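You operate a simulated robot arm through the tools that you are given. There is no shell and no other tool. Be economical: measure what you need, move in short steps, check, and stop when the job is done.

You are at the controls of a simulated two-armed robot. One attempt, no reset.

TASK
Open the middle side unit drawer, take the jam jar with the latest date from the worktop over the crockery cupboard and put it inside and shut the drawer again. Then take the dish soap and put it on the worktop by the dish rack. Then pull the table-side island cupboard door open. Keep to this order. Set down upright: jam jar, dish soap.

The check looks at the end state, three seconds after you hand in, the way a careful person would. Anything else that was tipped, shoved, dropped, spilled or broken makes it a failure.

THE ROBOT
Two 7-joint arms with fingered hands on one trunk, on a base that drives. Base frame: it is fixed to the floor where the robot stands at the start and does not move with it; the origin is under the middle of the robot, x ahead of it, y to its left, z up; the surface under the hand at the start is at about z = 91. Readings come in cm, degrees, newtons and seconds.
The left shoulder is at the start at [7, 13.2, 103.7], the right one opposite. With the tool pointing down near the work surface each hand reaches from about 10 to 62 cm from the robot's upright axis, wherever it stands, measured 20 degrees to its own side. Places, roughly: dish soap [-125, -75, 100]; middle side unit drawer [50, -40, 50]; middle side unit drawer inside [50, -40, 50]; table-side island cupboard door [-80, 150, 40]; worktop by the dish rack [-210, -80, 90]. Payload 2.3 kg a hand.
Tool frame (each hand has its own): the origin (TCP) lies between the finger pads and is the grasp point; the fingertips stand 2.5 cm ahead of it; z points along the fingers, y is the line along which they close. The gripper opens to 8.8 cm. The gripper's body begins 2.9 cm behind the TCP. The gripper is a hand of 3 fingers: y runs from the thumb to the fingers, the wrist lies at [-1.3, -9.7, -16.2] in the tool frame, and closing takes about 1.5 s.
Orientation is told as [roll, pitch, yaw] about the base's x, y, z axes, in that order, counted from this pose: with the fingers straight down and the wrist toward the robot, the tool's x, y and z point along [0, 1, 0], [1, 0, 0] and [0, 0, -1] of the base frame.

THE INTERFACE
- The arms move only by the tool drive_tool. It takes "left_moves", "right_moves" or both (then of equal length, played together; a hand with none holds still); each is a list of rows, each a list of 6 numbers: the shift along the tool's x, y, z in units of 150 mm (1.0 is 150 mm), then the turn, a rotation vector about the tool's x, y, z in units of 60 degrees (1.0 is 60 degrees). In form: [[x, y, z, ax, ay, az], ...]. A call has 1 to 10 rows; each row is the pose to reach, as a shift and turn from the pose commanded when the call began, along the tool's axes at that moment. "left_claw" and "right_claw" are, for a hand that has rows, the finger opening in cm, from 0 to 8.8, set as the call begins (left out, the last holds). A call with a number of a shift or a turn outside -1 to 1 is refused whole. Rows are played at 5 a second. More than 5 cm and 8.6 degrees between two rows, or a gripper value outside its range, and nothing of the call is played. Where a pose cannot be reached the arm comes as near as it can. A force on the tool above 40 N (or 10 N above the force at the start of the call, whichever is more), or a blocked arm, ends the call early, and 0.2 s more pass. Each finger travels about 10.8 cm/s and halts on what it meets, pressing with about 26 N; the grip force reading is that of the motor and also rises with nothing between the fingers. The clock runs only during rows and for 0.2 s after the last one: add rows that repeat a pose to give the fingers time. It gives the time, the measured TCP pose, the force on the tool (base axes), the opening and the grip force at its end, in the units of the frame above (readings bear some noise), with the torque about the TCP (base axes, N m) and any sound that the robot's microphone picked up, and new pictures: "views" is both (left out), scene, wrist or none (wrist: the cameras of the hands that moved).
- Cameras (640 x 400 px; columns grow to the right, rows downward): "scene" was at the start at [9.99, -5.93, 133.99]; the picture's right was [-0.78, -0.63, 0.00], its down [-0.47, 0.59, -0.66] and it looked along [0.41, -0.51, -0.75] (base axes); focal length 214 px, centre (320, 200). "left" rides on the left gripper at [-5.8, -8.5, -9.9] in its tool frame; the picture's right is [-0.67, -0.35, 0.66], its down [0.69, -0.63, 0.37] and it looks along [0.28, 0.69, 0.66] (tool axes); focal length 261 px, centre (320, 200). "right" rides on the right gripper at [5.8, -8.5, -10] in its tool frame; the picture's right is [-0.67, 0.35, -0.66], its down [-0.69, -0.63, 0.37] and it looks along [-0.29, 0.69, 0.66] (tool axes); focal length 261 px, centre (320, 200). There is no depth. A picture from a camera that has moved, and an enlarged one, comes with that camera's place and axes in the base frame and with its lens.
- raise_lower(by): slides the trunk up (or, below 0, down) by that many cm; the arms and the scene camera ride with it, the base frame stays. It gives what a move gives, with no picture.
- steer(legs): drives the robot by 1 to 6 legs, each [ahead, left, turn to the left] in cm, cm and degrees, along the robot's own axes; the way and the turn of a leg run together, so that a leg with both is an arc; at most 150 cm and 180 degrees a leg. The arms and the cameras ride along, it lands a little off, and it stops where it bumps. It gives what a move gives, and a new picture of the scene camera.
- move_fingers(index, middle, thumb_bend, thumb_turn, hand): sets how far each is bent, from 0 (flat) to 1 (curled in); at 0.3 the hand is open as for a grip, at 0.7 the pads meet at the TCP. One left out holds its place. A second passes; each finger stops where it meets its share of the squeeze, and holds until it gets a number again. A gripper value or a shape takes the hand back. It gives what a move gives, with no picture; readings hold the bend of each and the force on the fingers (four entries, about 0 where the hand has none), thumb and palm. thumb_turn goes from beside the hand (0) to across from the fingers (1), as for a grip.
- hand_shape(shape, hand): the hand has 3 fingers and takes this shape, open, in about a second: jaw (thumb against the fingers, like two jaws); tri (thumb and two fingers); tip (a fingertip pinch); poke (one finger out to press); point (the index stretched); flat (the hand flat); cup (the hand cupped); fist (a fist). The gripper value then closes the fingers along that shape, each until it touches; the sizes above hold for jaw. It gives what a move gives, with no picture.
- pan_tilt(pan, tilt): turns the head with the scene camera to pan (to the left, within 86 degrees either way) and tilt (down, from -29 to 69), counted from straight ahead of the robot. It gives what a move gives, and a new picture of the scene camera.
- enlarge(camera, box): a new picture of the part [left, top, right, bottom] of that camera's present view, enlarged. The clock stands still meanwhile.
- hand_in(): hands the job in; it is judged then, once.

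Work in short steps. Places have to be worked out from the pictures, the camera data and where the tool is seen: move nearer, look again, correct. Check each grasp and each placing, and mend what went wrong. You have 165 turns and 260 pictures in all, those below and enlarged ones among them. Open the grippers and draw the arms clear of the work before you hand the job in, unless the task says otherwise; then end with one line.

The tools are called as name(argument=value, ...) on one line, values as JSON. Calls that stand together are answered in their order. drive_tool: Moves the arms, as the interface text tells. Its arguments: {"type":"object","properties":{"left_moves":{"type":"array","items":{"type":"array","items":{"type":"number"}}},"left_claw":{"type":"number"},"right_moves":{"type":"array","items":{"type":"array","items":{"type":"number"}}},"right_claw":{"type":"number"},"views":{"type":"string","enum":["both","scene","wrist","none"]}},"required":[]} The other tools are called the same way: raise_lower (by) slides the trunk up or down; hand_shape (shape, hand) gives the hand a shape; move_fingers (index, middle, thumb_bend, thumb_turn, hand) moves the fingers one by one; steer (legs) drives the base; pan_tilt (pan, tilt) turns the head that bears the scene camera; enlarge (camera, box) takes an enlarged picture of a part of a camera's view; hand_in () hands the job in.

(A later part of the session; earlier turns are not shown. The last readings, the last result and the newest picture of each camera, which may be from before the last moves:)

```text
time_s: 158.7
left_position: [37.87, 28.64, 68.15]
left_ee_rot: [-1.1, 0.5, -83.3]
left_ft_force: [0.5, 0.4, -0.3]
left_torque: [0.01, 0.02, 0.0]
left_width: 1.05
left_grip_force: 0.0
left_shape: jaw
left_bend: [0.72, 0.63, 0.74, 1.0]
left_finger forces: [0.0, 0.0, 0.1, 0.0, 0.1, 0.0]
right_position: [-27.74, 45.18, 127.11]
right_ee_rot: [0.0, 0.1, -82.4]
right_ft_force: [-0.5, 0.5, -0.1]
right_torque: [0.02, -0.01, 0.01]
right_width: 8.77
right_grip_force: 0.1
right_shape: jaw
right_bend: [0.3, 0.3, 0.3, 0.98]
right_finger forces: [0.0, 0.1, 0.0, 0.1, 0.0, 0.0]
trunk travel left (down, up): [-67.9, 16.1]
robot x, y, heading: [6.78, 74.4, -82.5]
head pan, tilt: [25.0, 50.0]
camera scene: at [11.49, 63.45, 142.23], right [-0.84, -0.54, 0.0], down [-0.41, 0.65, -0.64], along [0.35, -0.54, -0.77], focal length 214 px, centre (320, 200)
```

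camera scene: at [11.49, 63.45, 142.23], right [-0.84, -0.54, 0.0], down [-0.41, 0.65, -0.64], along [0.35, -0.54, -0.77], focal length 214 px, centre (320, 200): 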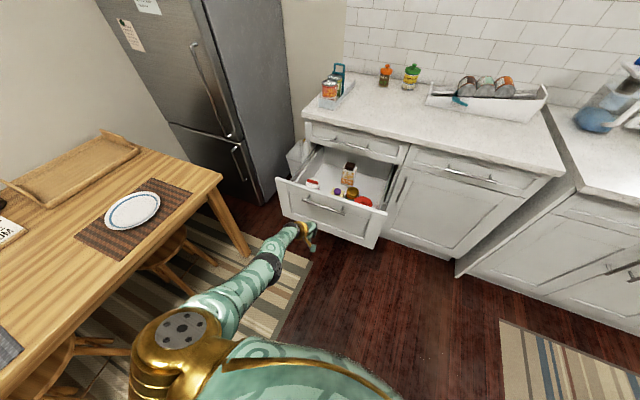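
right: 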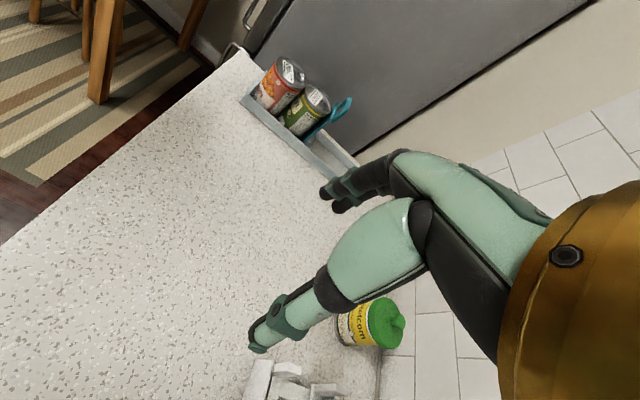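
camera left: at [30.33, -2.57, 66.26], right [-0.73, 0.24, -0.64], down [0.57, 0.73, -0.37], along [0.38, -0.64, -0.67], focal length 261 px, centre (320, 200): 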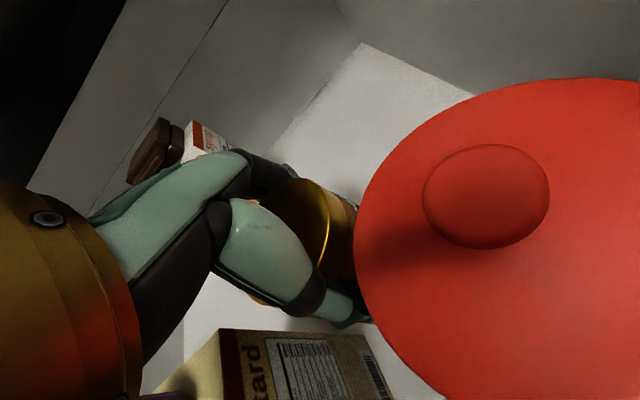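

Aligned with the handle. Push forward in legs.

steer(legs=[[24, 0, 0]])

steer(legs=[[12, 0, 0]])

```text
time_s: 160.5
left_position: [41.47, 5.09, 68.19]
left_ee_rot: [-1.1, 0.4, -82.9]
left_ft_force: [-0.3, 0.6, 0.6]
left_torque: [0.0, -0.02, 0.03]
left_width: 1.01
left_grip_force: 0.1
left_shape: jaw
left_bend: [0.72, 0.63, 0.74, 1.0]
left_finger forces: [0.1, 0.0, 0.0, 0.0, 0.1, 0.0]
right_position: [-24.37, 21.34, 127.34]
right_ee_rot: [0.0, -0.1, -82.0]
right_ft_force: [0.0, 0.8, -0.3]
right_torque: [0.01, 0.04, 0.01]
right_width: 8.77
right_grip_force: 0.0
right_shape: jaw
right_bend: [0.3, 0.3, 0.3, 0.98]
right_finger forces: [0.0, 0.0, 0.0, 0.1, 0.0, 0.0]
trunk travel left (down, up): [-67.9, 16.1]
robot x, y, heading: [9.71, 51.07, -82.1]
head pan, tilt: [25.0, 50.0]
camera scene: at [14.82, 39.82, 142.25], right [-0.84, -0.55, 0.0], down [-0.42, 0.64, -0.64], along [0.35, -0.54, -0.77], focal length 214 px, centre (320, 200)
```

scene: 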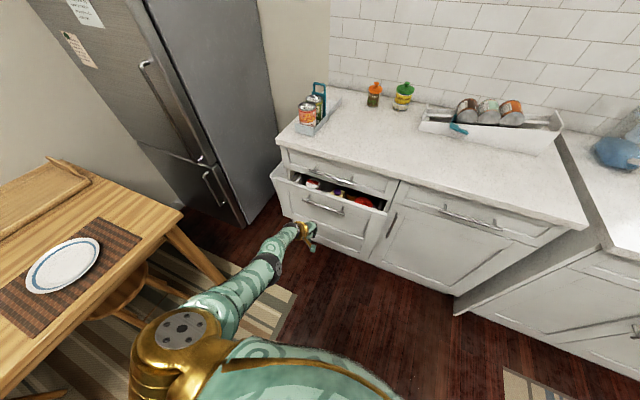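

```text
time_s: 161.7
left_position: [43.17, -6.64, 68.4]
left_ee_rot: [-1.1, 0.4, -82.8]
left_ft_force: [-0.4, 0.8, -0.4]
left_torque: [-0.01, -0.01, 0.01]
left_width: 1.05
left_grip_force: 0.0
left_shape: jaw
left_bend: [0.72, 0.63, 0.74, 1.0]
left_finger forces: [0.0, 0.0, 0.0, 0.1, 0.0, 0.0]
right_position: [-22.7, 9.58, 127.22]
right_ee_rot: [0.0, 0.1, -82.0]
right_ft_force: [0.1, -0.3, -0.1]
right_torque: [-0.01, 0.0, 0.05]
right_width: 8.76
right_grip_force: 0.0
right_shape: jaw
right_bend: [0.3, 0.3, 0.3, 0.98]
right_finger forces: [0.1, 0.0, 0.1, 0.0, 0.0, 0.0]
trunk travel left (down, up): [-67.9, 16.1]
robot x, y, heading: [11.67, 39.4, -81.9]
head pan, tilt: [25.0, 50.0]
camera scene: at [16.5, 28.14, 142.26], right [-0.84, -0.55, 0.0], down [-0.42, 0.64, -0.64], along [0.35, -0.54, -0.76], focal length 214 px, centre (320, 200)
```

scene: 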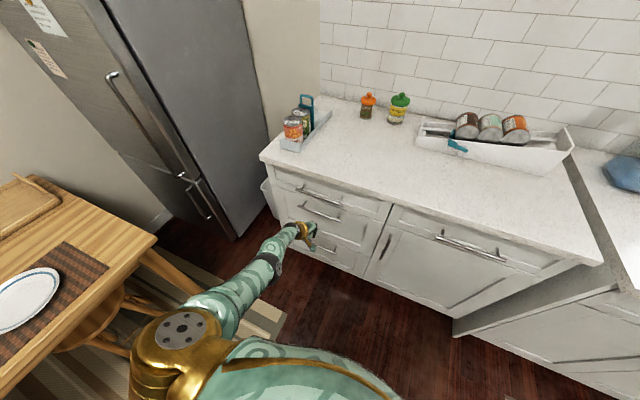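

enlarge(camera="scene", box=[250, 150, 410, 280])

```text
3.08 times, centred on (330, 215) of scene
camera zoom: at [16.5, 28.14, 142.26], right [-0.84, -0.55, 0.0], down [-0.42, 0.64, -0.64], along [0.35, -0.54, -0.76], focal length 660 px, centre (289, 154)
```

zoom: 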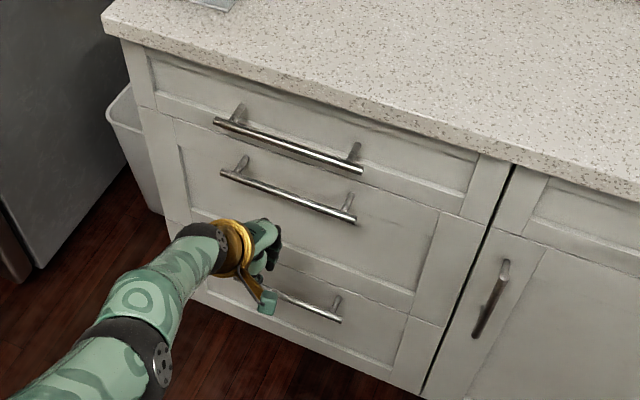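

It looks flush. I press the last bit to be sure it is seated.

steer(legs=[[8, 0, 0]])

enlarge(camera="scene", box=[230, 120, 410, 260])

```text
time_s: 162.8
left_position: [44.03, -12.23, 67.8]
left_ee_rot: [-1.4, 1.5, -82.9]
left_ft_force: [-1.6, 13.9, 2.4]
left_torque: [-0.37, -0.06, 0.18]
left_width: 0.87
left_grip_force: 0.0
left_shape: jaw
left_bend: [0.72, 0.72, 0.73, 1.0]
left_finger forces: [0.1, 13.6, 0.1, 0.1, 0.0, 0.0]
right_position: [-21.74, 2.97, 127.17]
right_ee_rot: [0.1, -0.1, -81.5]
right_ft_force: [0.5, 0.8, -0.5]
right_torque: [0.05, -0.05, 0.0]
right_width: 8.77
right_grip_force: 0.0
right_shape: jaw
right_bend: [0.3, 0.3, 0.3, 0.98]
right_finger forces: [0.0, 0.1, 0.1, 0.1, 0.1, 0.1]
trunk travel left (down, up): [-67.9, 16.1]
robot x, y, heading: [12.39, 32.28, -81.5]
head pan, tilt: [25.0, 50.0]
stopped in leg 1: the force on the tool passed its limit at 77 N (the readings are from after the stop); the commanded pose is now the measured one
camera scene: at [17.35, 21.81, 142.29], right [-0.83, -0.55, 0.0], down [-0.42, 0.64, -0.65], along [0.36, -0.54, -0.76], focal length 214 px, centre (320, 200)
```

scene: 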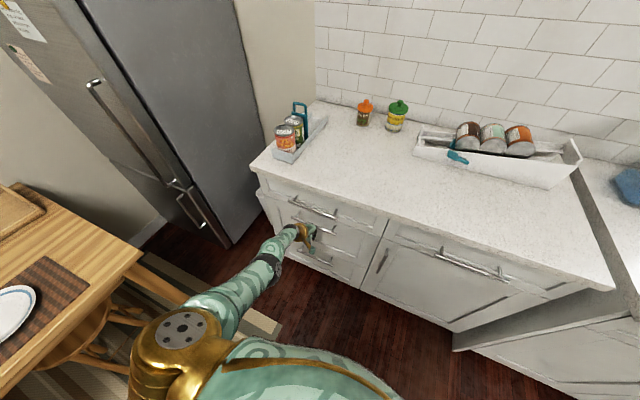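

```text
2.86 times, centred on (320, 190) of scene
camera zoom: at [17.35, 21.81, 142.29], right [-0.83, -0.55, 0.0], down [-0.42, 0.64, -0.65], along [0.36, -0.54, -0.76], focal length 613 px, centre (320, 229)
```

zoom: 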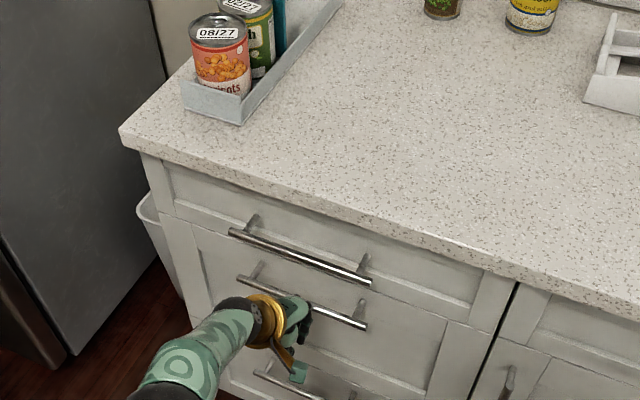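

The drawer is shut firmly. Back off, and fold the left arm up to its compact pose.

steer(legs=[[-32, 0, 0]])

drive_tool(left_moves=[[0, -0.05, -0.25, 0, 0, 0], [0, -0.1, -0.5, 0, 0, 0], [0, -0.15, -0.75, 0, 0, 0], [0, -0.2, -1.0, 0, 0, 0]], left_claw=6, views="none")

drive_tool(left_moves=[[0, -0.1, -0.25, 0, 0, 0], [0, -0.2, -0.5, 0, 0, 0], [0, -0.3, -0.75, 0, 0, 0], [0, -0.4, -1.0, 0, 0, 0]], views="scene")

```text
time_s: 164.9
left_position: [39.76, 18.45, 67.6]
left_ee_rot: [-1.4, 1.7, -82.7]
left_ft_force: [-0.8, -0.5, 0.9]
left_torque: [-0.02, -0.03, -0.04]
left_width: 0.99
left_grip_force: 0.1
left_shape: jaw
left_bend: [0.72, 0.63, 0.73, 1.0]
left_finger forces: [0.1, 0.0, 0.1, 0.0, 0.0, 0.1]
right_position: [-25.92, 33.2, 127.02]
right_ee_rot: [0.1, 0.2, -81.3]
right_ft_force: [0.1, 0.5, -0.3]
right_torque: [0.01, -0.01, 0.03]
right_width: 8.76
right_grip_force: 0.0
right_shape: jaw
right_bend: [0.3, 0.3, 0.3, 0.98]
right_finger forces: [0.0, 0.1, 0.0, 0.0, 0.0, 0.0]
trunk travel left (down, up): [-67.9, 16.1]
robot x, y, heading: [7.97, 63.73, -81.3]
head pan, tilt: [25.0, 50.0]
camera scene: at [12.98, 52.18, 142.22], right [-0.83, -0.55, 0.0], down [-0.42, 0.64, -0.64], along [0.36, -0.53, -0.77], focal length 214 px, centre (320, 200)
```

scene: 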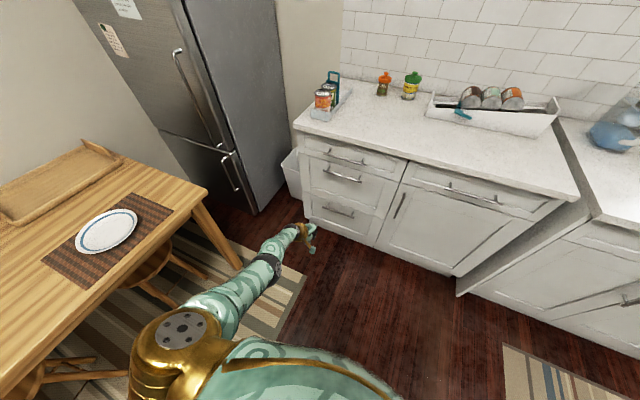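

```text
time_s: 166.1
left_position: [43.9, 17.39, 85.35]
left_ee_rot: [2.4, -5.6, -79.0]
left_ft_force: [-0.1, -0.2, -0.2]
left_torque: [0.02, -0.05, 0.02]
left_width: 5.98
left_grip_force: 0.1
left_shape: jaw
left_bend: [0.28, 0.38, 0.59, 0.99]
left_finger forces: [0.0, 0.1, 0.0, 0.0, 0.1, 0.0]
left hand out of reach, approached as far as the arm can: row 1, 2, 3
right_position: [-26.35, 33.31, 127.09]
right_ee_rot: [0.3, 0.1, -81.4]
right_ft_force: [0.3, -0.1, -0.1]
right_torque: [0.01, 0.02, 0.03]
right_width: 8.79
right_grip_force: 0.0
right_shape: jaw
right_bend: [0.3, 0.3, 0.3, 0.98]
right_finger forces: [0.0, 0.1, 0.1, 0.0, 0.1, 0.0]
trunk travel left (down, up): [-67.9, 16.1]
robot x, y, heading: [8.05, 63.6, -81.4]
head pan, tilt: [25.0, 50.0]
stopped in row 4 (left hand): the arm was blocked; the commanded pose is now the measured one
```

```text
time_s: 167.1
left_position: [42.2, 24.75, 99.79]
left_ee_rot: [2.3, -5.7, -79.1]
left_ft_force: [0.2, -0.2, 1.0]
left_torque: [-0.01, -0.03, 0.04]
left_width: 5.98
left_grip_force: 0.1
left_shape: jaw
left_bend: [0.28, 0.38, 0.59, 0.99]
left_finger forces: [0.0, 0.0, 0.0, 0.0, 0.0, 0.1]
right_position: [-26.0, 33.63, 127.17]
right_ee_rot: [0.1, 0.0, -81.2]
right_ft_force: [-0.4, 0.8, -0.8]
right_torque: [-0.02, -0.02, -0.02]
right_width: 8.78
right_grip_force: 0.0
right_shape: jaw
right_bend: [0.3, 0.3, 0.3, 0.98]
right_finger forces: [0.0, 0.0, 0.1, 0.0, 0.0, 0.1]
trunk travel left (down, up): [-67.9, 16.1]
robot x, y, heading: [7.86, 63.52, -81.4]
head pan, tilt: [25.0, 50.0]
camera scene: at [12.84, 52.55, 142.26], right [-0.83, -0.55, 0.0], down [-0.42, 0.64, -0.64], along [0.36, -0.54, -0.77], focal length 214 px, centre (320, 200)
```

scene: 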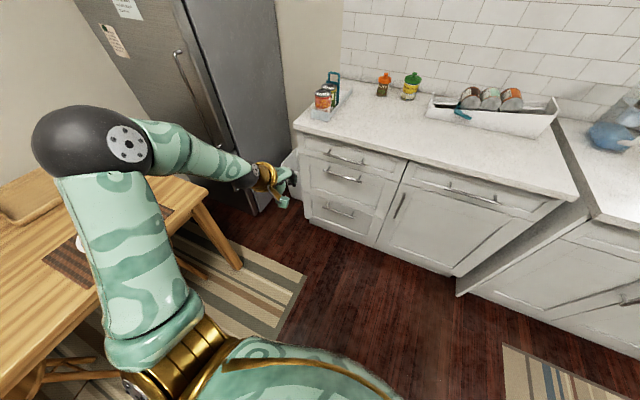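

Compact left arm. Raise the trunk and go over to the sink to inspect the dish soap and the dish-rack area.

raise_lower(by=14)

steer(legs=[[18, 0, 0], [0, -135, 0]])

pan_tilt(pan=0, tilt=40)

pan_tilt(pan=-45, tilt=35)

```text
time_s: 168.8
left_position: [42.22, 24.69, 113.57]
left_ee_rot: [2.2, -5.5, -79.1]
left_ft_force: [-0.1, 0.3, 0.2]
left_torque: [-0.03, -0.02, -0.01]
left_width: 5.99
left_grip_force: 0.0
left_shape: jaw
left_bend: [0.28, 0.38, 0.59, 0.99]
left_finger forces: [0.0, 0.0, 0.0, 0.0, 0.1, 0.0]
right_position: [-25.92, 33.39, 141.21]
right_ee_rot: [0.1, 0.2, -81.3]
right_ft_force: [-0.4, -0.2, 0.3]
right_torque: [0.01, -0.04, -0.02]
right_width: 8.76
right_grip_force: 0.0
right_shape: jaw
right_bend: [0.3, 0.3, 0.3, 0.98]
right_finger forces: [0.0, 0.1, 0.0, 0.0, 0.1, 0.0]
trunk travel left (down, up): [-81.9, 2.1]
robot x, y, heading: [8.07, 63.82, -81.0]
head pan, tilt: [25.0, 50.0]
```

```text
time_s: 176.6
left_position: [-88.58, -13.8, 113.53]
left_ee_rot: [2.3, -5.6, -78.1]
left_ft_force: [1.0, -0.2, 0.0]
left_torque: [0.05, 0.04, 0.05]
left_width: 6.0
left_grip_force: 0.0
left_shape: jaw
left_bend: [0.28, 0.38, 0.59, 0.99]
left_finger forces: [0.0, 0.0, 0.1, 0.0, 0.0, 0.0]
right_position: [-156.94, -5.8, 141.27]
right_ee_rot: [0.0, 0.1, -80.6]
right_ft_force: [0.0, 0.0, 0.8]
right_torque: [0.02, 0.02, -0.02]
right_width: 8.78
right_grip_force: 0.1
right_shape: jaw
right_bend: [0.3, 0.3, 0.3, 0.98]
right_finger forces: [0.1, 0.0, 0.0, 0.0, 0.1, 0.1]
trunk travel left (down, up): [-81.9, 2.1]
robot x, y, heading: [-123.43, 24.51, -80.7]
head pan, tilt: [25.0, 50.0]
camera scene: at [-118.24, 13.56, 156.23], right [-0.82, -0.57, 0.0], down [-0.43, 0.63, -0.64], along [0.36, -0.53, -0.77], focal length 214 px, centre (320, 200)
```

scene: 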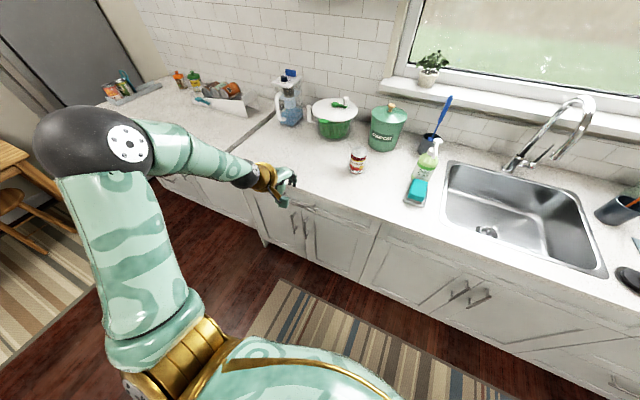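

```text
time_s: 177.5
left_position: [-88.57, -13.63, 113.46]
left_ee_rot: [2.3, -5.7, -78.2]
left_ft_force: [-0.2, 0.5, -0.9]
left_torque: [0.01, 0.04, -0.02]
left_width: 6.01
left_grip_force: 0.0
left_shape: jaw
left_bend: [0.28, 0.38, 0.59, 0.99]
left_finger forces: [0.1, 0.0, 0.0, 0.0, 0.0, 0.0]
right_position: [-156.97, -6.09, 141.13]
right_ee_rot: [0.0, 0.1, -80.6]
right_ft_force: [-0.5, 0.2, 0.9]
right_torque: [-0.01, 0.03, 0.03]
right_width: 8.77
right_grip_force: 0.0
right_shape: jaw
right_bend: [0.3, 0.3, 0.3, 0.98]
right_finger forces: [0.0, 0.0, 0.0, 0.2, 0.0, 0.0]
trunk travel left (down, up): [-81.9, 2.1]
robot x, y, heading: [-123.47, 24.32, -80.3]
head pan, tilt: [0.0, 40.0]
camera scene: at [-121.32, 11.51, 157.65], right [-0.99, -0.17, 0.0], down [-0.11, 0.63, -0.77], along [0.13, -0.76, -0.64], focal length 214 px, centre (320, 200)
```

scene: 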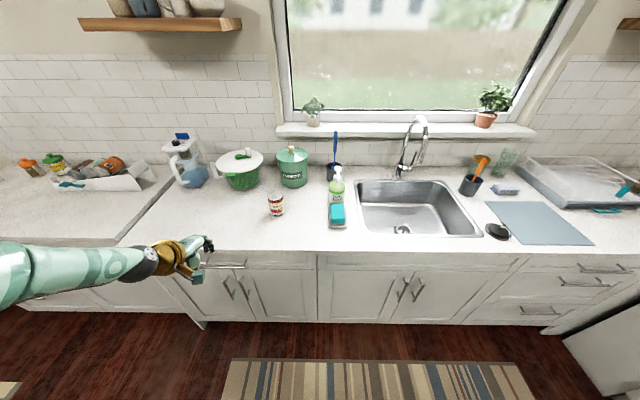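

```text
time_s: 178.6
left_position: [-88.6, -13.66, 113.49]
left_ee_rot: [2.2, -5.5, -78.2]
left_ft_force: [0.0, -0.6, 0.0]
left_torque: [0.03, 0.05, -0.01]
left_width: 5.97
left_grip_force: 0.0
left_shape: jaw
left_bend: [0.28, 0.38, 0.59, 0.99]
left_finger forces: [0.1, 0.0, 0.0, 0.0, 0.0, 0.0]
right_position: [-157.04, -5.92, 141.17]
right_ee_rot: [0.0, 0.0, -80.5]
right_ft_force: [-0.8, 0.6, 0.5]
right_torque: [-0.04, 0.0, 0.0]
right_width: 8.76
right_grip_force: 0.0
right_shape: jaw
right_bend: [0.3, 0.3, 0.3, 0.98]
right_finger forces: [0.0, 0.0, 0.1, 0.0, 0.0, 0.0]
trunk travel left (down, up): [-81.9, 2.1]
robot x, y, heading: [-123.49, 24.76, -80.7]
head pan, tilt: [-45.0, 35.0]
camera scene: at [-127.8, 12.72, 158.41], right [-0.81, 0.58, 0.0], down [0.33, 0.47, -0.82], along [-0.48, -0.67, -0.57], focal length 214 px, centre (320, 200)
```

scene: 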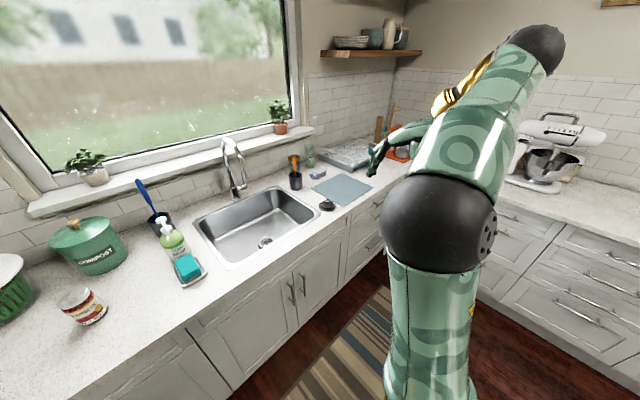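

pan_tilt(pan=0, tilt=40)

enlarge(camera="scene", box=[280, 120, 440, 250])

enlarge(camera="scene", box=[450, 130, 640, 260])

```text
time_s: 179.8
left_position: [-88.66, -13.73, 113.64]
left_ee_rot: [2.2, -5.6, -78.3]
left_ft_force: [0.4, 0.2, 0.1]
left_torque: [0.04, 0.02, 0.0]
left_width: 6.02
left_grip_force: 0.1
left_shape: jaw
left_bend: [0.28, 0.38, 0.59, 0.99]
left_finger forces: [0.1, 0.1, 0.1, 0.1, 0.1, 0.0]
right_position: [-157.04, -5.99, 141.23]
right_ee_rot: [0.0, 0.2, -80.4]
right_ft_force: [0.6, -0.6, -0.9]
right_torque: [0.05, 0.01, 0.01]
right_width: 8.76
right_grip_force: 0.1
right_shape: jaw
right_bend: [0.3, 0.3, 0.3, 0.98]
right_finger forces: [0.1, 0.1, 0.0, 0.0, 0.0, 0.1]
trunk travel left (down, up): [-81.9, 2.1]
robot x, y, heading: [-124.02, 24.98, -80.4]
head pan, tilt: [0.0, 40.0]
camera scene: at [-121.32, 11.51, 157.65], right [-0.99, -0.16, 0.0], down [-0.11, 0.63, -0.77], along [0.13, -0.76, -0.64], focal length 214 px, centre (320, 200)
```

scene: 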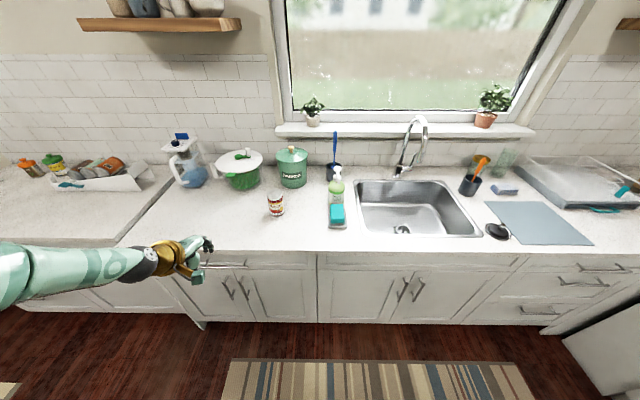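

```text
3.08 times, centred on (360, 185) of scene
camera zoom: at [-121.32, 11.51, 157.65], right [-0.99, -0.16, 0.0], down [-0.11, 0.63, -0.77], along [0.13, -0.76, -0.64], focal length 660 px, centre (197, 246)
```

zoom: 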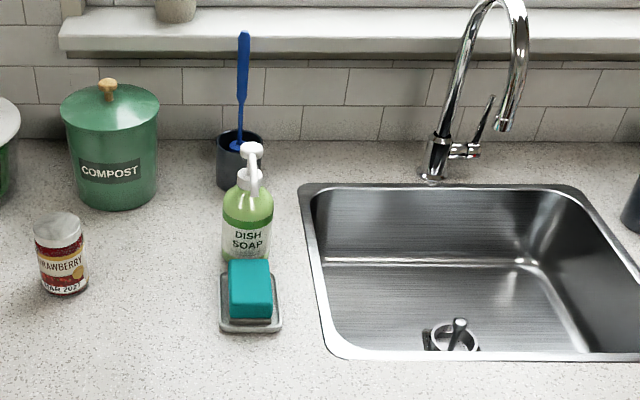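

```text
3.08 times, centred on (545, 195) of scene
camera zoom: at [-121.32, 11.51, 157.65], right [-0.99, -0.16, 0.0], down [-0.11, 0.63, -0.77], along [0.13, -0.76, -0.64], focal length 660 px, centre (-372, 215)
```

zoom: 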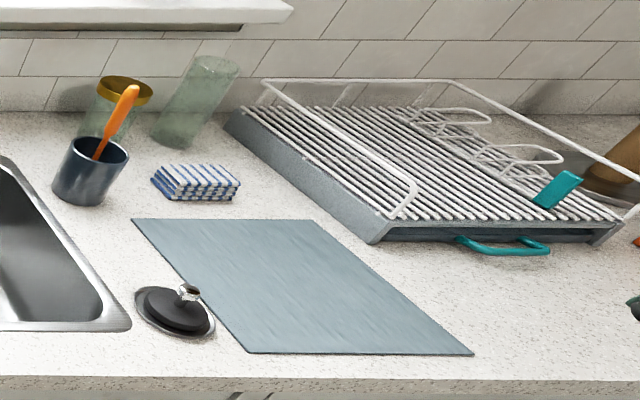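

Soap bottle at roughly (-116,-68), sponge dish right in front of it, so I'll grasp with the right hand tilted ~35° down with a sideways-closing grip over the sponge. First tilt the right hand up while moving it inward.

drive_tool(right_moves=[[0.1, 0.1, 0.1, -0.13, 0, 0], [0.2, 0.2, 0.2, -0.26, 0, 0], [0.3, 0.3, 0.3, -0.39, 0, 0], [0.4, 0.4, 0.4, -0.52, 0, 0], [0.5, 0.5, 0.5, -0.65, 0, 0], [0.6, 0.6, 0.6, -0.78, 0, 0], [0.7, 0.7, 0.7, -0.91, 0, 0]], views="none")

drive_tool(right_moves=[[0, 0, 0, 0, 0, 0.14], [0, 0, 0, 0, 0, 0.28], [0, 0, 0, 0, 0, 0.42], [0, 0, 0, 0, 0, 0.56], [0, 0, 0, 0, 0, 0.7], [0, 0, 0, 0, 0, 0.75]], views="none")

drive_tool(right_moves=[[0, 0, 0, 0, 0, 0.14], [0, 0, 0, 0, 0, 0.28], [0, 0, 0, 0, 0, 0.42], [0, 0, 0, 0, 0, 0.56], [0, 0, 0, 0, 0, 0.7], [0, 0, 0, 0, 0, 0.75]], views="both")

```text
time_s: 181.4
left_position: [-88.69, -13.95, 113.53]
left_ee_rot: [2.3, -5.4, -78.3]
left_ft_force: [-0.1, 0.3, 0.4]
left_torque: [-0.02, 0.0, -0.03]
left_width: 5.99
left_grip_force: 0.1
left_shape: jaw
left_bend: [0.28, 0.38, 0.59, 0.99]
left_finger forces: [0.1, 0.1, 0.0, 0.0, 0.0, 0.1]
right_position: [-146.57, -17.08, 131.69]
right_ee_rot: [0.0, -54.4, -80.5]
right_ft_force: [-0.8, 0.0, 0.5]
right_torque: [0.03, 0.0, -0.03]
right_width: 8.79
right_grip_force: 0.1
right_shape: jaw
right_bend: [0.3, 0.3, 0.3, 0.98]
right_finger forces: [0.1, 0.0, 0.0, 0.1, 0.0, 0.0]
right hand out of reach, approached as far as the arm can: row 6, 7
trunk travel left (down, up): [-81.9, 2.1]
robot x, y, heading: [-123.26, 24.72, -80.6]
head pan, tilt: [0.0, 40.0]
```

```text
time_s: 182.8
left_position: [-88.69, -13.74, 113.46]
left_ee_rot: [2.1, -5.5, -78.2]
left_ft_force: [0.5, 0.3, 0.3]
left_torque: [-0.03, -0.02, -0.02]
left_width: 5.99
left_grip_force: 0.0
left_shape: jaw
left_bend: [0.28, 0.38, 0.59, 0.99]
left_finger forces: [0.0, 0.1, 0.0, 0.0, 0.0, 0.1]
right_position: [-148.42, -19.02, 131.55]
right_ee_rot: [44.8, -35.1, -140.4]
right_ft_force: [0.4, -0.2, -0.2]
right_torque: [0.01, -0.01, -0.01]
right_width: 8.79
right_grip_force: 0.1
right_shape: jaw
right_bend: [0.3, 0.3, 0.3, 0.98]
right_finger forces: [0.0, 0.1, 0.0, 0.1, 0.1, 0.1]
right hand out of reach, approached as far as the arm can: row 1, 2, 3, 4, 5, 6
trunk travel left (down, up): [-81.9, 2.1]
robot x, y, heading: [-123.61, 24.49, -80.6]
head pan, tilt: [0.0, 40.0]
```

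```text
time_s: 184.2
left_position: [-88.61, -13.7, 113.57]
left_ee_rot: [2.1, -5.6, -78.2]
left_ft_force: [-0.3, -0.4, 0.2]
left_torque: [-0.01, 0.0, -0.02]
left_width: 5.98
left_grip_force: 0.1
left_shape: jaw
left_bend: [0.28, 0.38, 0.59, 0.99]
left_finger forces: [0.1, 0.1, 0.0, 0.1, 0.0, 0.0]
right_position: [-149.85, -21.63, 130.81]
right_ee_rot: [54.6, -0.9, -169.9]
right_ft_force: [-0.3, 0.5, 0.6]
right_torque: [-0.03, -0.02, -0.01]
right_width: 8.77
right_grip_force: 0.1
right_shape: jaw
right_bend: [0.3, 0.3, 0.3, 0.98]
right_finger forces: [0.0, 0.1, 0.0, 0.1, 0.1, 0.0]
right hand out of reach, approached as far as the arm can: row 1, 2, 3, 4, 5, 6
trunk travel left (down, up): [-81.9, 2.1]
robot x, y, heading: [-123.7, 24.31, -80.8]
head pan, tilt: [0.0, 40.0]
camera scene: at [-121.28, 11.51, 157.65], right [-0.99, -0.17, 0.0], down [-0.11, 0.63, -0.77], along [0.13, -0.76, -0.64], focal length 214 px, centre (320, 200)
camera right: at [-142.13, -15.39, 141.01], right [-0.51, 0.85, -0.16], down [0.59, 0.21, -0.78], along [-0.63, -0.49, -0.6], focal length 261 px, centre (320, 200)
```

scene: 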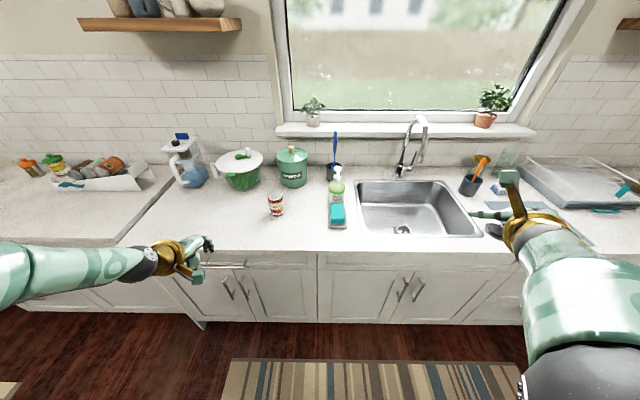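
right: 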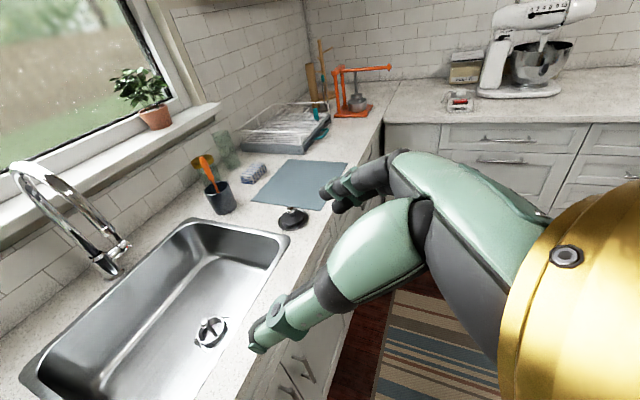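

Orientation achieved (fingers forward, 35° down, closing sideways). Move the hand inward to a comfortable place.

drive_tool(right_moves=[[0, -0.25, 0, 0, 0, 0], [0, -0.5, 0, 0, 0, 0], [0, -0.75, 0, 0, 0, 0], [0, -1.0, 0, 0, 0, 0]], views="scene")

```text
time_s: 185.2
left_position: [-88.58, -13.73, 113.58]
left_ee_rot: [2.2, -5.6, -78.2]
left_ft_force: [0.8, -0.5, -0.4]
left_torque: [0.03, 0.02, 0.01]
left_width: 6.0
left_grip_force: 0.2
left_shape: jaw
left_bend: [0.28, 0.38, 0.59, 0.99]
left_finger forces: [0.1, 0.0, 0.1, 0.0, 0.0, 0.0]
right_position: [-140.11, -25.13, 130.76]
right_ee_rot: [54.6, 0.0, -170.4]
right_ft_force: [-0.7, 0.4, -0.5]
right_torque: [0.01, -0.04, -0.02]
right_width: 8.77
right_grip_force: 0.0
right_shape: jaw
right_bend: [0.3, 0.3, 0.3, 0.98]
right_finger forces: [0.0, 0.0, 0.0, 0.0, 0.0, 0.0]
right hand out of reach, approached as far as the arm can: row 1, 2, 3, 4
trunk travel left (down, up): [-81.9, 2.1]
robot x, y, heading: [-123.47, 24.93, -80.5]
head pan, tilt: [0.0, 40.0]
camera scene: at [-121.25, 11.5, 157.65], right [-0.99, -0.17, 0.0], down [-0.11, 0.63, -0.77], along [0.13, -0.76, -0.64], focal length 214 px, centre (320, 200)
```

scene: 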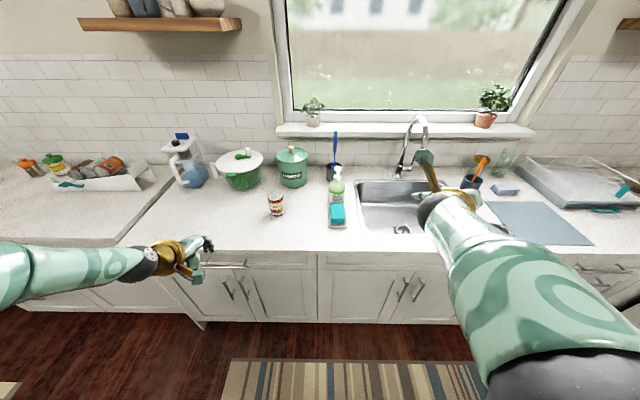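

drive_tool(right_moves=[[-0.2, 0, 0.14, 0, 0, 0], [-0.4, 0, 0.29, 0, 0, 0], [-0.6, 0, 0.43, 0, 0, 0], [-0.8, 0, 0.57, 0, 0, 0]], views="scene")

```text
time_s: 186.2
left_position: [-88.59, -13.93, 113.51]
left_ee_rot: [2.3, -5.4, -78.1]
left_ft_force: [0.7, -1.2, -0.3]
left_torque: [0.0, -0.01, 0.01]
left_width: 6.0
left_grip_force: 0.2
left_shape: jaw
left_bend: [0.28, 0.38, 0.59, 0.99]
left_finger forces: [0.0, 0.1, 0.0, 0.0, 0.0, 0.1]
right_position: [-140.57, -31.9, 123.39]
right_ee_rot: [53.2, 2.4, -171.6]
right_ft_force: [0.3, 0.6, -0.4]
right_torque: [0.0, -0.01, -0.01]
right_width: 8.8
right_grip_force: 0.0
right_shape: jaw
right_bend: [0.3, 0.3, 0.3, 0.98]
right_finger forces: [0.0, 0.0, 0.0, 0.1, 0.0, 0.0]
right hand out of reach, approached as far as the arm can: row 1, 2, 3, 4
trunk travel left (down, up): [-81.9, 2.1]
robot x, y, heading: [-123.23, 24.51, -80.5]
head pan, tilt: [0.0, 40.0]
camera scene: at [-121.37, 11.18, 157.62], right [-0.99, -0.17, 0.0], down [-0.11, 0.64, -0.76], along [0.13, -0.75, -0.64], focal length 214 px, centre (320, 200)
```

scene: 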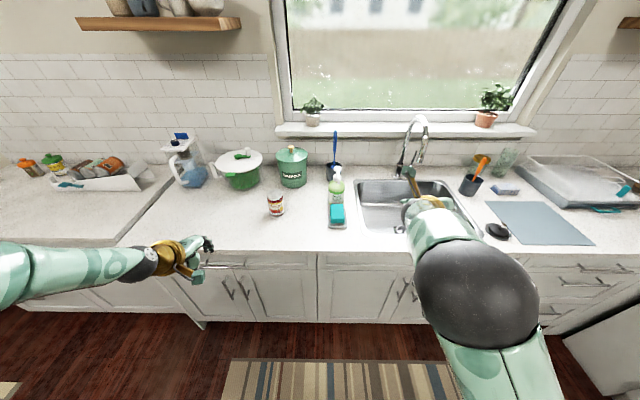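

The right arm in this roll can't fold. A better idea: the left hand leaning sideways (fingers pointing right, thumb near / fingers far), coming from the soap's free left side. First undo the right hand's roll.

drive_tool(right_moves=[[0.1, 0.15, -0.1, 0, 0, -0.14], [0.2, 0.3, -0.2, 0, 0, -0.28], [0.3, 0.45, -0.3, 0, 0, -0.42], [0.4, 0.6, -0.4, 0, 0, -0.56], [0.5, 0.75, -0.5, 0, 0, -0.7], [0.6, 0.9, -0.6, 0, 0, -0.75]], views="none")

drive_tool(right_moves=[[0, 0, 0, 0, 0, -0.14], [0, 0, 0, 0, 0, -0.28], [0, 0, 0, 0, 0, -0.42], [0, 0, 0, 0, 0, -0.56], [0, 0, 0, 0, 0, -0.7], [0, 0, 0, 0, 0, -0.75]], left_moves=[[0, 0, 0, 0, -0.14, 0], [0, 0, 0, 0, -0.28, 0], [0, 0, 0, 0, -0.42, 0], [0, 0, 0, 0, -0.56, 0], [0, 0, 0, 0, -0.7, 0], [0, 0, 0, 0, -0.84, 0]], views="scene")

```text
time_s: 187.6
left_position: [-88.83, -13.74, 113.62]
left_ee_rot: [2.4, -5.6, -78.2]
left_ft_force: [-0.5, -0.3, -0.7]
left_torque: [-0.01, 0.0, 0.0]
left_width: 6.01
left_grip_force: 0.0
left_shape: jaw
left_bend: [0.28, 0.38, 0.59, 0.99]
left_finger forces: [0.1, 0.1, 0.0, 0.0, 0.1, 0.0]
right_position: [-153.9, -31.13, 136.17]
right_ee_rot: [44.7, -35.2, -140.3]
right_ft_force: [-0.5, -0.2, -0.7]
right_torque: [0.0, -0.01, -0.01]
right_width: 8.77
right_grip_force: 0.1
right_shape: jaw
right_bend: [0.3, 0.3, 0.3, 0.98]
right_finger forces: [0.0, 0.1, 0.1, 0.0, 0.0, 0.0]
right hand out of reach, approached as far as the arm can: row 1, 2, 3
trunk travel left (down, up): [-81.9, 2.1]
robot x, y, heading: [-123.69, 24.73, -80.7]
head pan, tilt: [0.0, 40.0]
```

```text
time_s: 189.0
left_position: [-88.64, -13.65, 113.49]
left_ee_rot: [-48.3, -5.5, -78.2]
left_ft_force: [0.1, 0.1, 0.0]
left_torque: [-0.01, 0.0, -0.01]
left_width: 5.98
left_grip_force: 0.1
left_shape: jaw
left_bend: [0.28, 0.38, 0.59, 0.99]
left_finger forces: [0.0, 0.1, 0.0, 0.0, 0.0, 0.0]
right_position: [-153.64, -31.34, 136.28]
right_ee_rot: [-0.2, -54.5, -80.2]
right_ft_force: [0.2, 0.4, -0.5]
right_torque: [-0.01, 0.0, -0.01]
right_width: 8.79
right_grip_force: 0.0
right_shape: jaw
right_bend: [0.3, 0.3, 0.3, 0.98]
right_finger forces: [0.0, 0.1, 0.0, 0.0, 0.0, 0.0]
trunk travel left (down, up): [-81.9, 2.1]
robot x, y, heading: [-123.8, 24.82, -80.6]
head pan, tilt: [0.0, 40.0]
camera scene: at [-121.2, 11.48, 157.65], right [-0.99, -0.17, 0.0], down [-0.11, 0.63, -0.77], along [0.13, -0.76, -0.64], focal length 214 px, centre (320, 200)
```

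scene: 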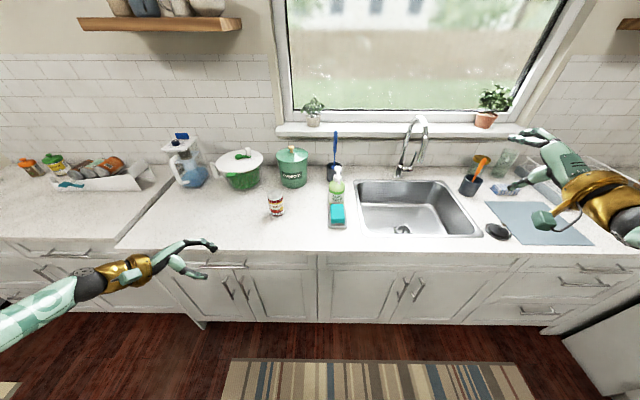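

Left hand leans well with no reach warning. Complete the lean to ~73° and bring the right hand back to its compact vertical pose.

drive_tool(left_moves=[[0.02, 0, 0, 0.02, -0.14, -0.022], [0.02, 0, 0, 0.04, -0.28, -0.045], [0.02, 0, 0, 0.06, -0.4, -0.068], [0.02, 0, 0, 0.06, -0.4, -0.068], [0.02, 0, 0, 0.06, -0.4, -0.068], [0.02, 0, 0, 0.06, -0.4, -0.068], [0.02, 0, 0, 0.06, -0.4, -0.068]], right_moves=[[-0.04, -0.1, -0.14, 0.13, 0, 0], [-0.08, -0.2, -0.28, 0.26, 0, 0], [-0.12, -0.3, -0.42, 0.39, 0, 0], [-0.16, -0.4, -0.56, 0.52, 0, 0], [-0.2, -0.5, -0.7, 0.65, 0, 0], [-0.25, -0.6, -0.84, 0.78, 0, 0], [-0.3, -0.68, -0.98, 0.91, 0, 0]], left_claw=8.8, views="scene")

```text
time_s: 190.6
left_position: [-88.57, -13.63, 113.48]
left_ee_rot: [-72.1, -0.3, -79.4]
left_ft_force: [0.3, 0.2, 0.2]
left_torque: [0.0, 0.01, -0.03]
left_width: 8.77
left_grip_force: 0.1
left_shape: jaw
left_bend: [0.3, 0.3, 0.3, 0.98]
left_finger forces: [0.0, 0.1, 0.0, 0.0, 0.1, 0.0]
right_position: [-161.42, -14.47, 136.6]
right_ee_rot: [0.1, 0.3, -80.6]
right_ft_force: [-0.9, -0.3, -0.1]
right_torque: [0.01, -0.02, -0.03]
right_width: 8.8
right_grip_force: 0.1
right_shape: jaw
right_bend: [0.3, 0.3, 0.3, 0.98]
right_finger forces: [0.0, 0.1, 0.0, 0.0, 0.0, 0.0]
trunk travel left (down, up): [-81.9, 2.1]
robot x, y, heading: [-123.61, 24.94, -80.5]
head pan, tilt: [0.0, 40.0]
camera scene: at [-121.4, 11.5, 157.65], right [-0.99, -0.17, 0.0], down [-0.11, 0.63, -0.77], along [0.13, -0.76, -0.64], focal length 214 px, centre (320, 200)
```

scene: 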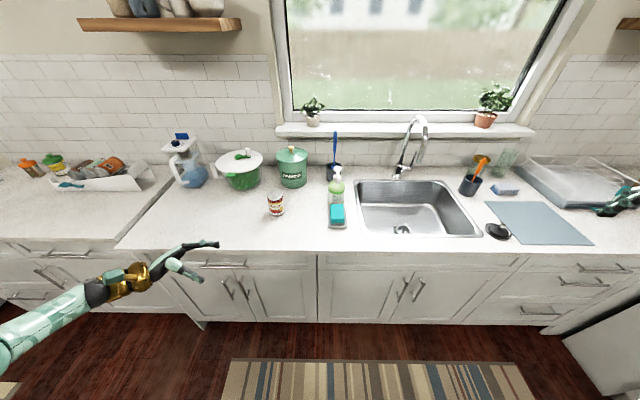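

The left hand now points right with thumb on the near side. Bring it in front of the body and test reach there.

drive_tool(left_moves=[[-0.08, 0.1, 0.24, 0, 0, 0], [-0.16, 0.2, 0.48, 0, 0, 0], [-0.24, 0.3, 0.72, 0, 0, 0], [-0.31, 0.4, 0.95, 0, 0, 0]], views="none")

drive_tool(left_moves=[[0.05, 0.2, 0.02, 0, 0, 0], [0.1, 0.4, 0.03, 0, 0, 0], [0.15, 0.6, 0.05, 0, 0, 0]], views="scene")

```text
time_s: 191.6
left_position: [-101.97, -22.6, 113.49]
left_ee_rot: [-72.1, -0.2, -79.3]
left_ft_force: [0.2, -0.4, 0.6]
left_torque: [0.0, 0.0, 0.0]
left_width: 8.78
left_grip_force: 0.1
left_shape: jaw
left_bend: [0.3, 0.3, 0.3, 0.98]
left_finger forces: [0.0, 0.0, 0.0, 0.0, 0.0, 0.1]
right_position: [-161.45, -14.75, 136.49]
right_ee_rot: [0.1, 0.1, -80.6]
right_ft_force: [0.5, -1.2, 0.1]
right_torque: [0.0, 0.03, -0.03]
right_width: 8.79
right_grip_force: 0.0
right_shape: jaw
right_bend: [0.3, 0.3, 0.3, 0.98]
right_finger forces: [0.0, 0.0, 0.1, 0.0, 0.0, 0.0]
trunk travel left (down, up): [-81.9, 2.1]
robot x, y, heading: [-123.49, 24.82, -80.6]
head pan, tilt: [0.0, 40.0]
```

```text
time_s: 192.4
left_position: [-101.11, -30.68, 110.92]
left_ee_rot: [-72.2, 0.0, -79.5]
left_ft_force: [1.4, 0.6, 0.6]
left_torque: [-0.01, 0.02, -0.01]
left_width: 8.77
left_grip_force: 0.2
left_shape: jaw
left_bend: [0.3, 0.3, 0.3, 0.98]
left_finger forces: [0.0, 0.0, 0.0, 0.0, 0.1, 0.0]
left hand out of reach, approached as far as the arm can: row 3
right_position: [-161.49, -14.71, 136.45]
right_ee_rot: [0.1, 0.2, -80.5]
right_ft_force: [0.5, 0.1, 0.2]
right_torque: [0.03, -0.03, 0.03]
right_width: 8.76
right_grip_force: 0.0
right_shape: jaw
right_bend: [0.3, 0.3, 0.3, 0.98]
right_finger forces: [0.1, 0.0, 0.0, 0.1, 0.0, 0.1]
trunk travel left (down, up): [-81.9, 2.1]
robot x, y, heading: [-123.68, 24.48, -80.8]
head pan, tilt: [0.0, 40.0]
camera scene: at [-121.44, 11.34, 157.64], right [-0.99, -0.16, 0.0], down [-0.11, 0.64, -0.77], along [0.13, -0.75, -0.64], focal length 214 px, centre (320, 200)
```

scene: 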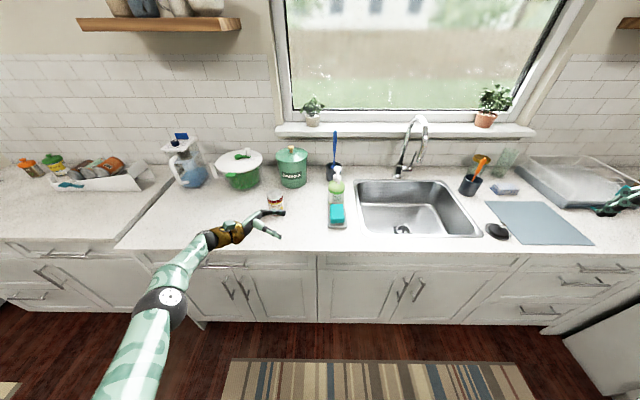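

Reach at fwd 58 works. I raise the hand ~6 cm, retract 2.5 cm, then drive so the hand comes above the soap's left side.

drive_tool(left_moves=[[-0.19, -0.08, -0.06, 0, 0, 0], [-0.38, -0.17, -0.12, 0, 0, 0]], views="none")

steer(legs=[[0, -19.9, 0], [32, 0, 0]])

enlarge(camera="left", box=[0, 0, 640, 400])

```text
time_s: 193.0
left_position: [-101.45, -27.93, 117.21]
left_ee_rot: [-72.1, -0.3, -79.4]
left_ft_force: [0.1, -0.1, 0.6]
left_torque: [0.01, -0.01, 0.05]
left_width: 8.77
left_grip_force: 0.1
left_shape: jaw
left_bend: [0.3, 0.3, 0.3, 0.98]
left_finger forces: [0.0, 0.0, 0.1, 0.1, 0.1, 0.1]
right_position: [-161.32, -14.43, 136.6]
right_ee_rot: [0.0, 0.1, -80.6]
right_ft_force: [0.3, -0.5, 0.1]
right_torque: [-0.01, -0.01, -0.01]
right_width: 8.78
right_grip_force: 0.1
right_shape: jaw
right_bend: [0.3, 0.3, 0.3, 0.98]
right_finger forces: [0.0, 0.0, 0.1, 0.0, 0.0, 0.0]
trunk travel left (down, up): [-81.9, 2.1]
robot x, y, heading: [-123.25, 24.74, -80.6]
head pan, tilt: [0.0, 40.0]
```

```text
time_s: 196.3
left_position: [-116.53, -62.27, 117.39]
left_ee_rot: [-72.1, -0.4, -79.2]
left_ft_force: [-0.5, 0.9, 0.8]
left_torque: [-0.01, -0.01, -0.03]
left_width: 8.78
left_grip_force: 0.0
left_shape: jaw
left_bend: [0.3, 0.3, 0.3, 0.98]
left_finger forces: [0.0, 0.0, 0.0, 0.1, 0.0, 0.1]
right_position: [-176.36, -48.74, 136.6]
right_ee_rot: [-0.1, 0.0, -80.4]
right_ft_force: [0.0, 0.1, -0.5]
right_torque: [0.0, 0.02, -0.01]
right_width: 8.77
right_grip_force: 0.0
right_shape: jaw
right_bend: [0.3, 0.3, 0.3, 0.98]
right_finger forces: [0.0, 0.1, 0.1, 0.0, 0.0, 0.1]
trunk travel left (down, up): [-81.9, 2.1]
robot x, y, heading: [-139.19, -9.91, -80.3]
head pan, tilt: [0.0, 40.0]
camera scene: at [-136.49, -22.62, 157.68], right [-0.99, -0.17, 0.0], down [-0.11, 0.63, -0.77], along [0.13, -0.76, -0.64], focal length 214 px, centre (320, 200)
```

scene: 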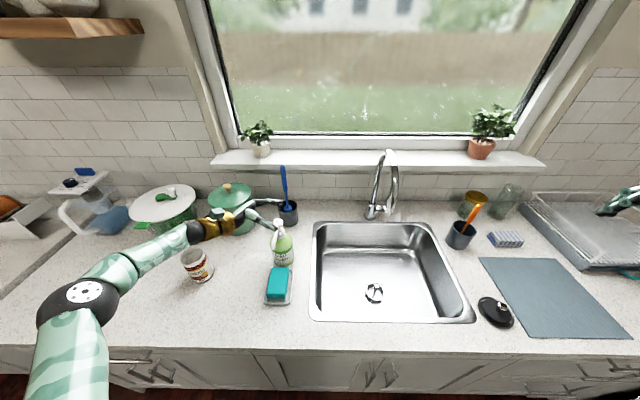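

```text
1.00 times, centred on (320, 200) of left (not enlarged: the box is as wide or as high as the picture)
camera zoom: at [-110.55, -52.46, 125.73], right [-0.88, 0.19, 0.43], down [-0.25, 0.59, -0.77], along [-0.4, -0.79, -0.47], focal length 261 px, centre (320, 200)
```

zoom: 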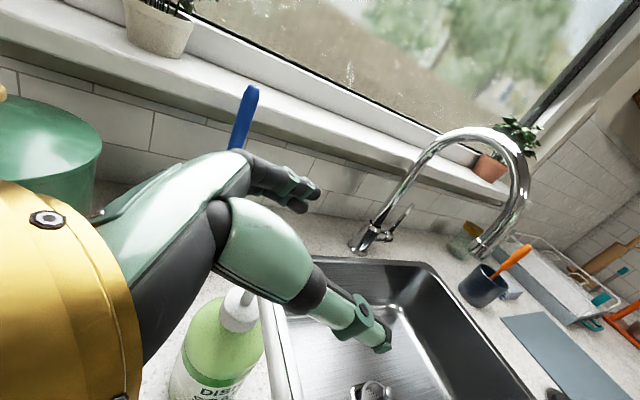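

enlarge(camera="scene", box=[230, 180, 330, 310])

```text
3.08 times, centred on (280, 245) of scene
camera zoom: at [-136.49, -22.62, 157.68], right [-0.99, -0.17, 0.0], down [-0.11, 0.63, -0.77], along [0.13, -0.76, -0.64], focal length 660 px, centre (443, 62)
```

zoom: 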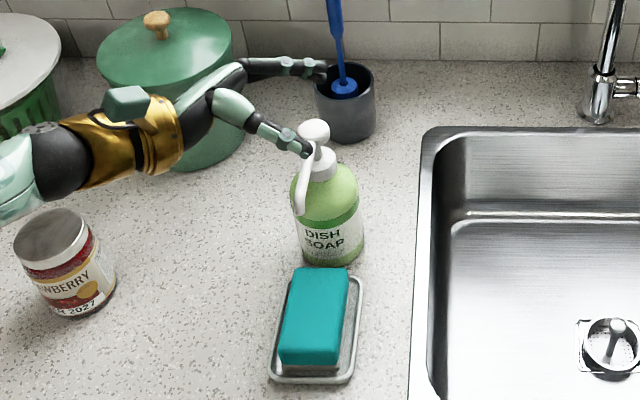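

The pump nozzle points toward me and the strawberry jar would block the left wrist. The sink side (right) is free, so I use the right hand mirrored. Back off, fold the left arm, and lean the right hand.

steer(legs=[[-34, 0, 0]])

drive_tool(left_moves=[[0.05, -0.2, -0.2, 0, 0.14, 0], [0.1, -0.4, -0.4, 0, 0.28, 0], [0.15, -0.6, -0.6, 0, 0.42, 0], [0.2, -0.75, -0.75, 0, 0.56, 0], [0.25, -0.85, -0.85, 0, 0.7, 0], [0.28, -0.85, -0.85, 0, 0.84, 0]], right_moves=[[0.15, 0.12, 0, 0, 0.14, 0], [0.3, 0.24, 0, 0, 0.28, 0], [0.45, 0.36, 0, 0, 0.42, 0], [0.6, 0.48, 0, 0, 0.56, 0], [0.8, 0.6, 0, 0, 0.7, 0], [1.0, 0.73, 0, 0, 0.84, 0]], views="scene")

```text
time_s: 198.6
left_position: [-122.11, -28.31, 117.11]
left_ee_rot: [-72.2, -0.2, -79.1]
left_ft_force: [0.0, 0.2, -0.2]
left_torque: [-0.01, -0.04, 0.02]
left_width: 8.75
left_grip_force: 0.1
left_shape: jaw
left_bend: [0.3, 0.3, 0.3, 0.98]
left_finger forces: [0.1, 0.0, 0.0, 0.1, 0.1, 0.0]
right_position: [-181.99, -14.95, 136.7]
right_ee_rot: [0.0, 0.2, -80.2]
right_ft_force: [-0.1, 0.3, 0.4]
right_torque: [0.02, -0.01, 0.01]
right_width: 8.78
right_grip_force: 0.1
right_shape: jaw
right_bend: [0.3, 0.3, 0.3, 0.98]
right_finger forces: [0.0, 0.1, 0.0, 0.0, 0.0, 0.1]
trunk travel left (down, up): [-81.9, 2.1]
robot x, y, heading: [-144.71, 24.68, -80.4]
head pan, tilt: [0.0, 40.0]
camera scene: at [-142.19, 11.07, 157.62], right [-0.99, -0.17, 0.0], down [-0.11, 0.64, -0.76], along [0.13, -0.75, -0.64], focal length 214 px, centre (320, 200)
```

scene: 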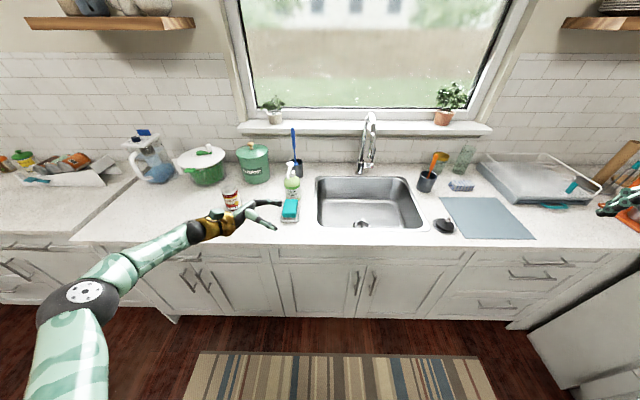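

```text
time_s: 200.0
left_position: [-111.35, -13.41, 116.79]
left_ee_rot: [-21.6, -0.2, -79.2]
left_ft_force: [-0.2, -0.3, -0.8]
left_torque: [-0.03, 0.05, -0.01]
left_width: 8.79
left_grip_force: 0.0
left_shape: jaw
left_bend: [0.3, 0.3, 0.3, 0.98]
left_finger forces: [0.1, 0.1, 0.0, 0.0, 0.0, 0.1]
right_position: [-165.59, -23.25, 136.47]
right_ee_rot: [50.6, 0.3, -80.2]
right_ft_force: [0.0, -0.5, -0.7]
right_torque: [-0.01, -0.01, 0.02]
right_width: 8.77
right_grip_force: 0.0
right_shape: jaw
right_bend: [0.3, 0.3, 0.3, 0.98]
right_finger forces: [0.0, 0.0, 0.0, 0.0, 0.0, 0.0]
trunk travel left (down, up): [-81.9, 2.1]
robot x, y, heading: [-144.14, 24.68, -80.4]
head pan, tilt: [0.0, 40.0]
camera scene: at [-142.28, 11.23, 157.63], right [-0.99, -0.17, 0.0], down [-0.11, 0.63, -0.77], along [0.13, -0.75, -0.64], focal length 214 px, centre (320, 200)
```

scene: 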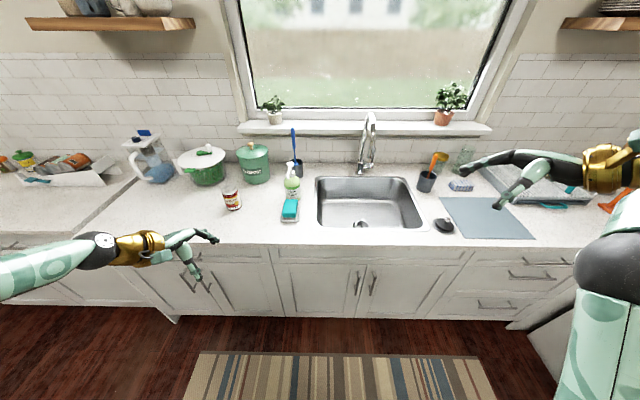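

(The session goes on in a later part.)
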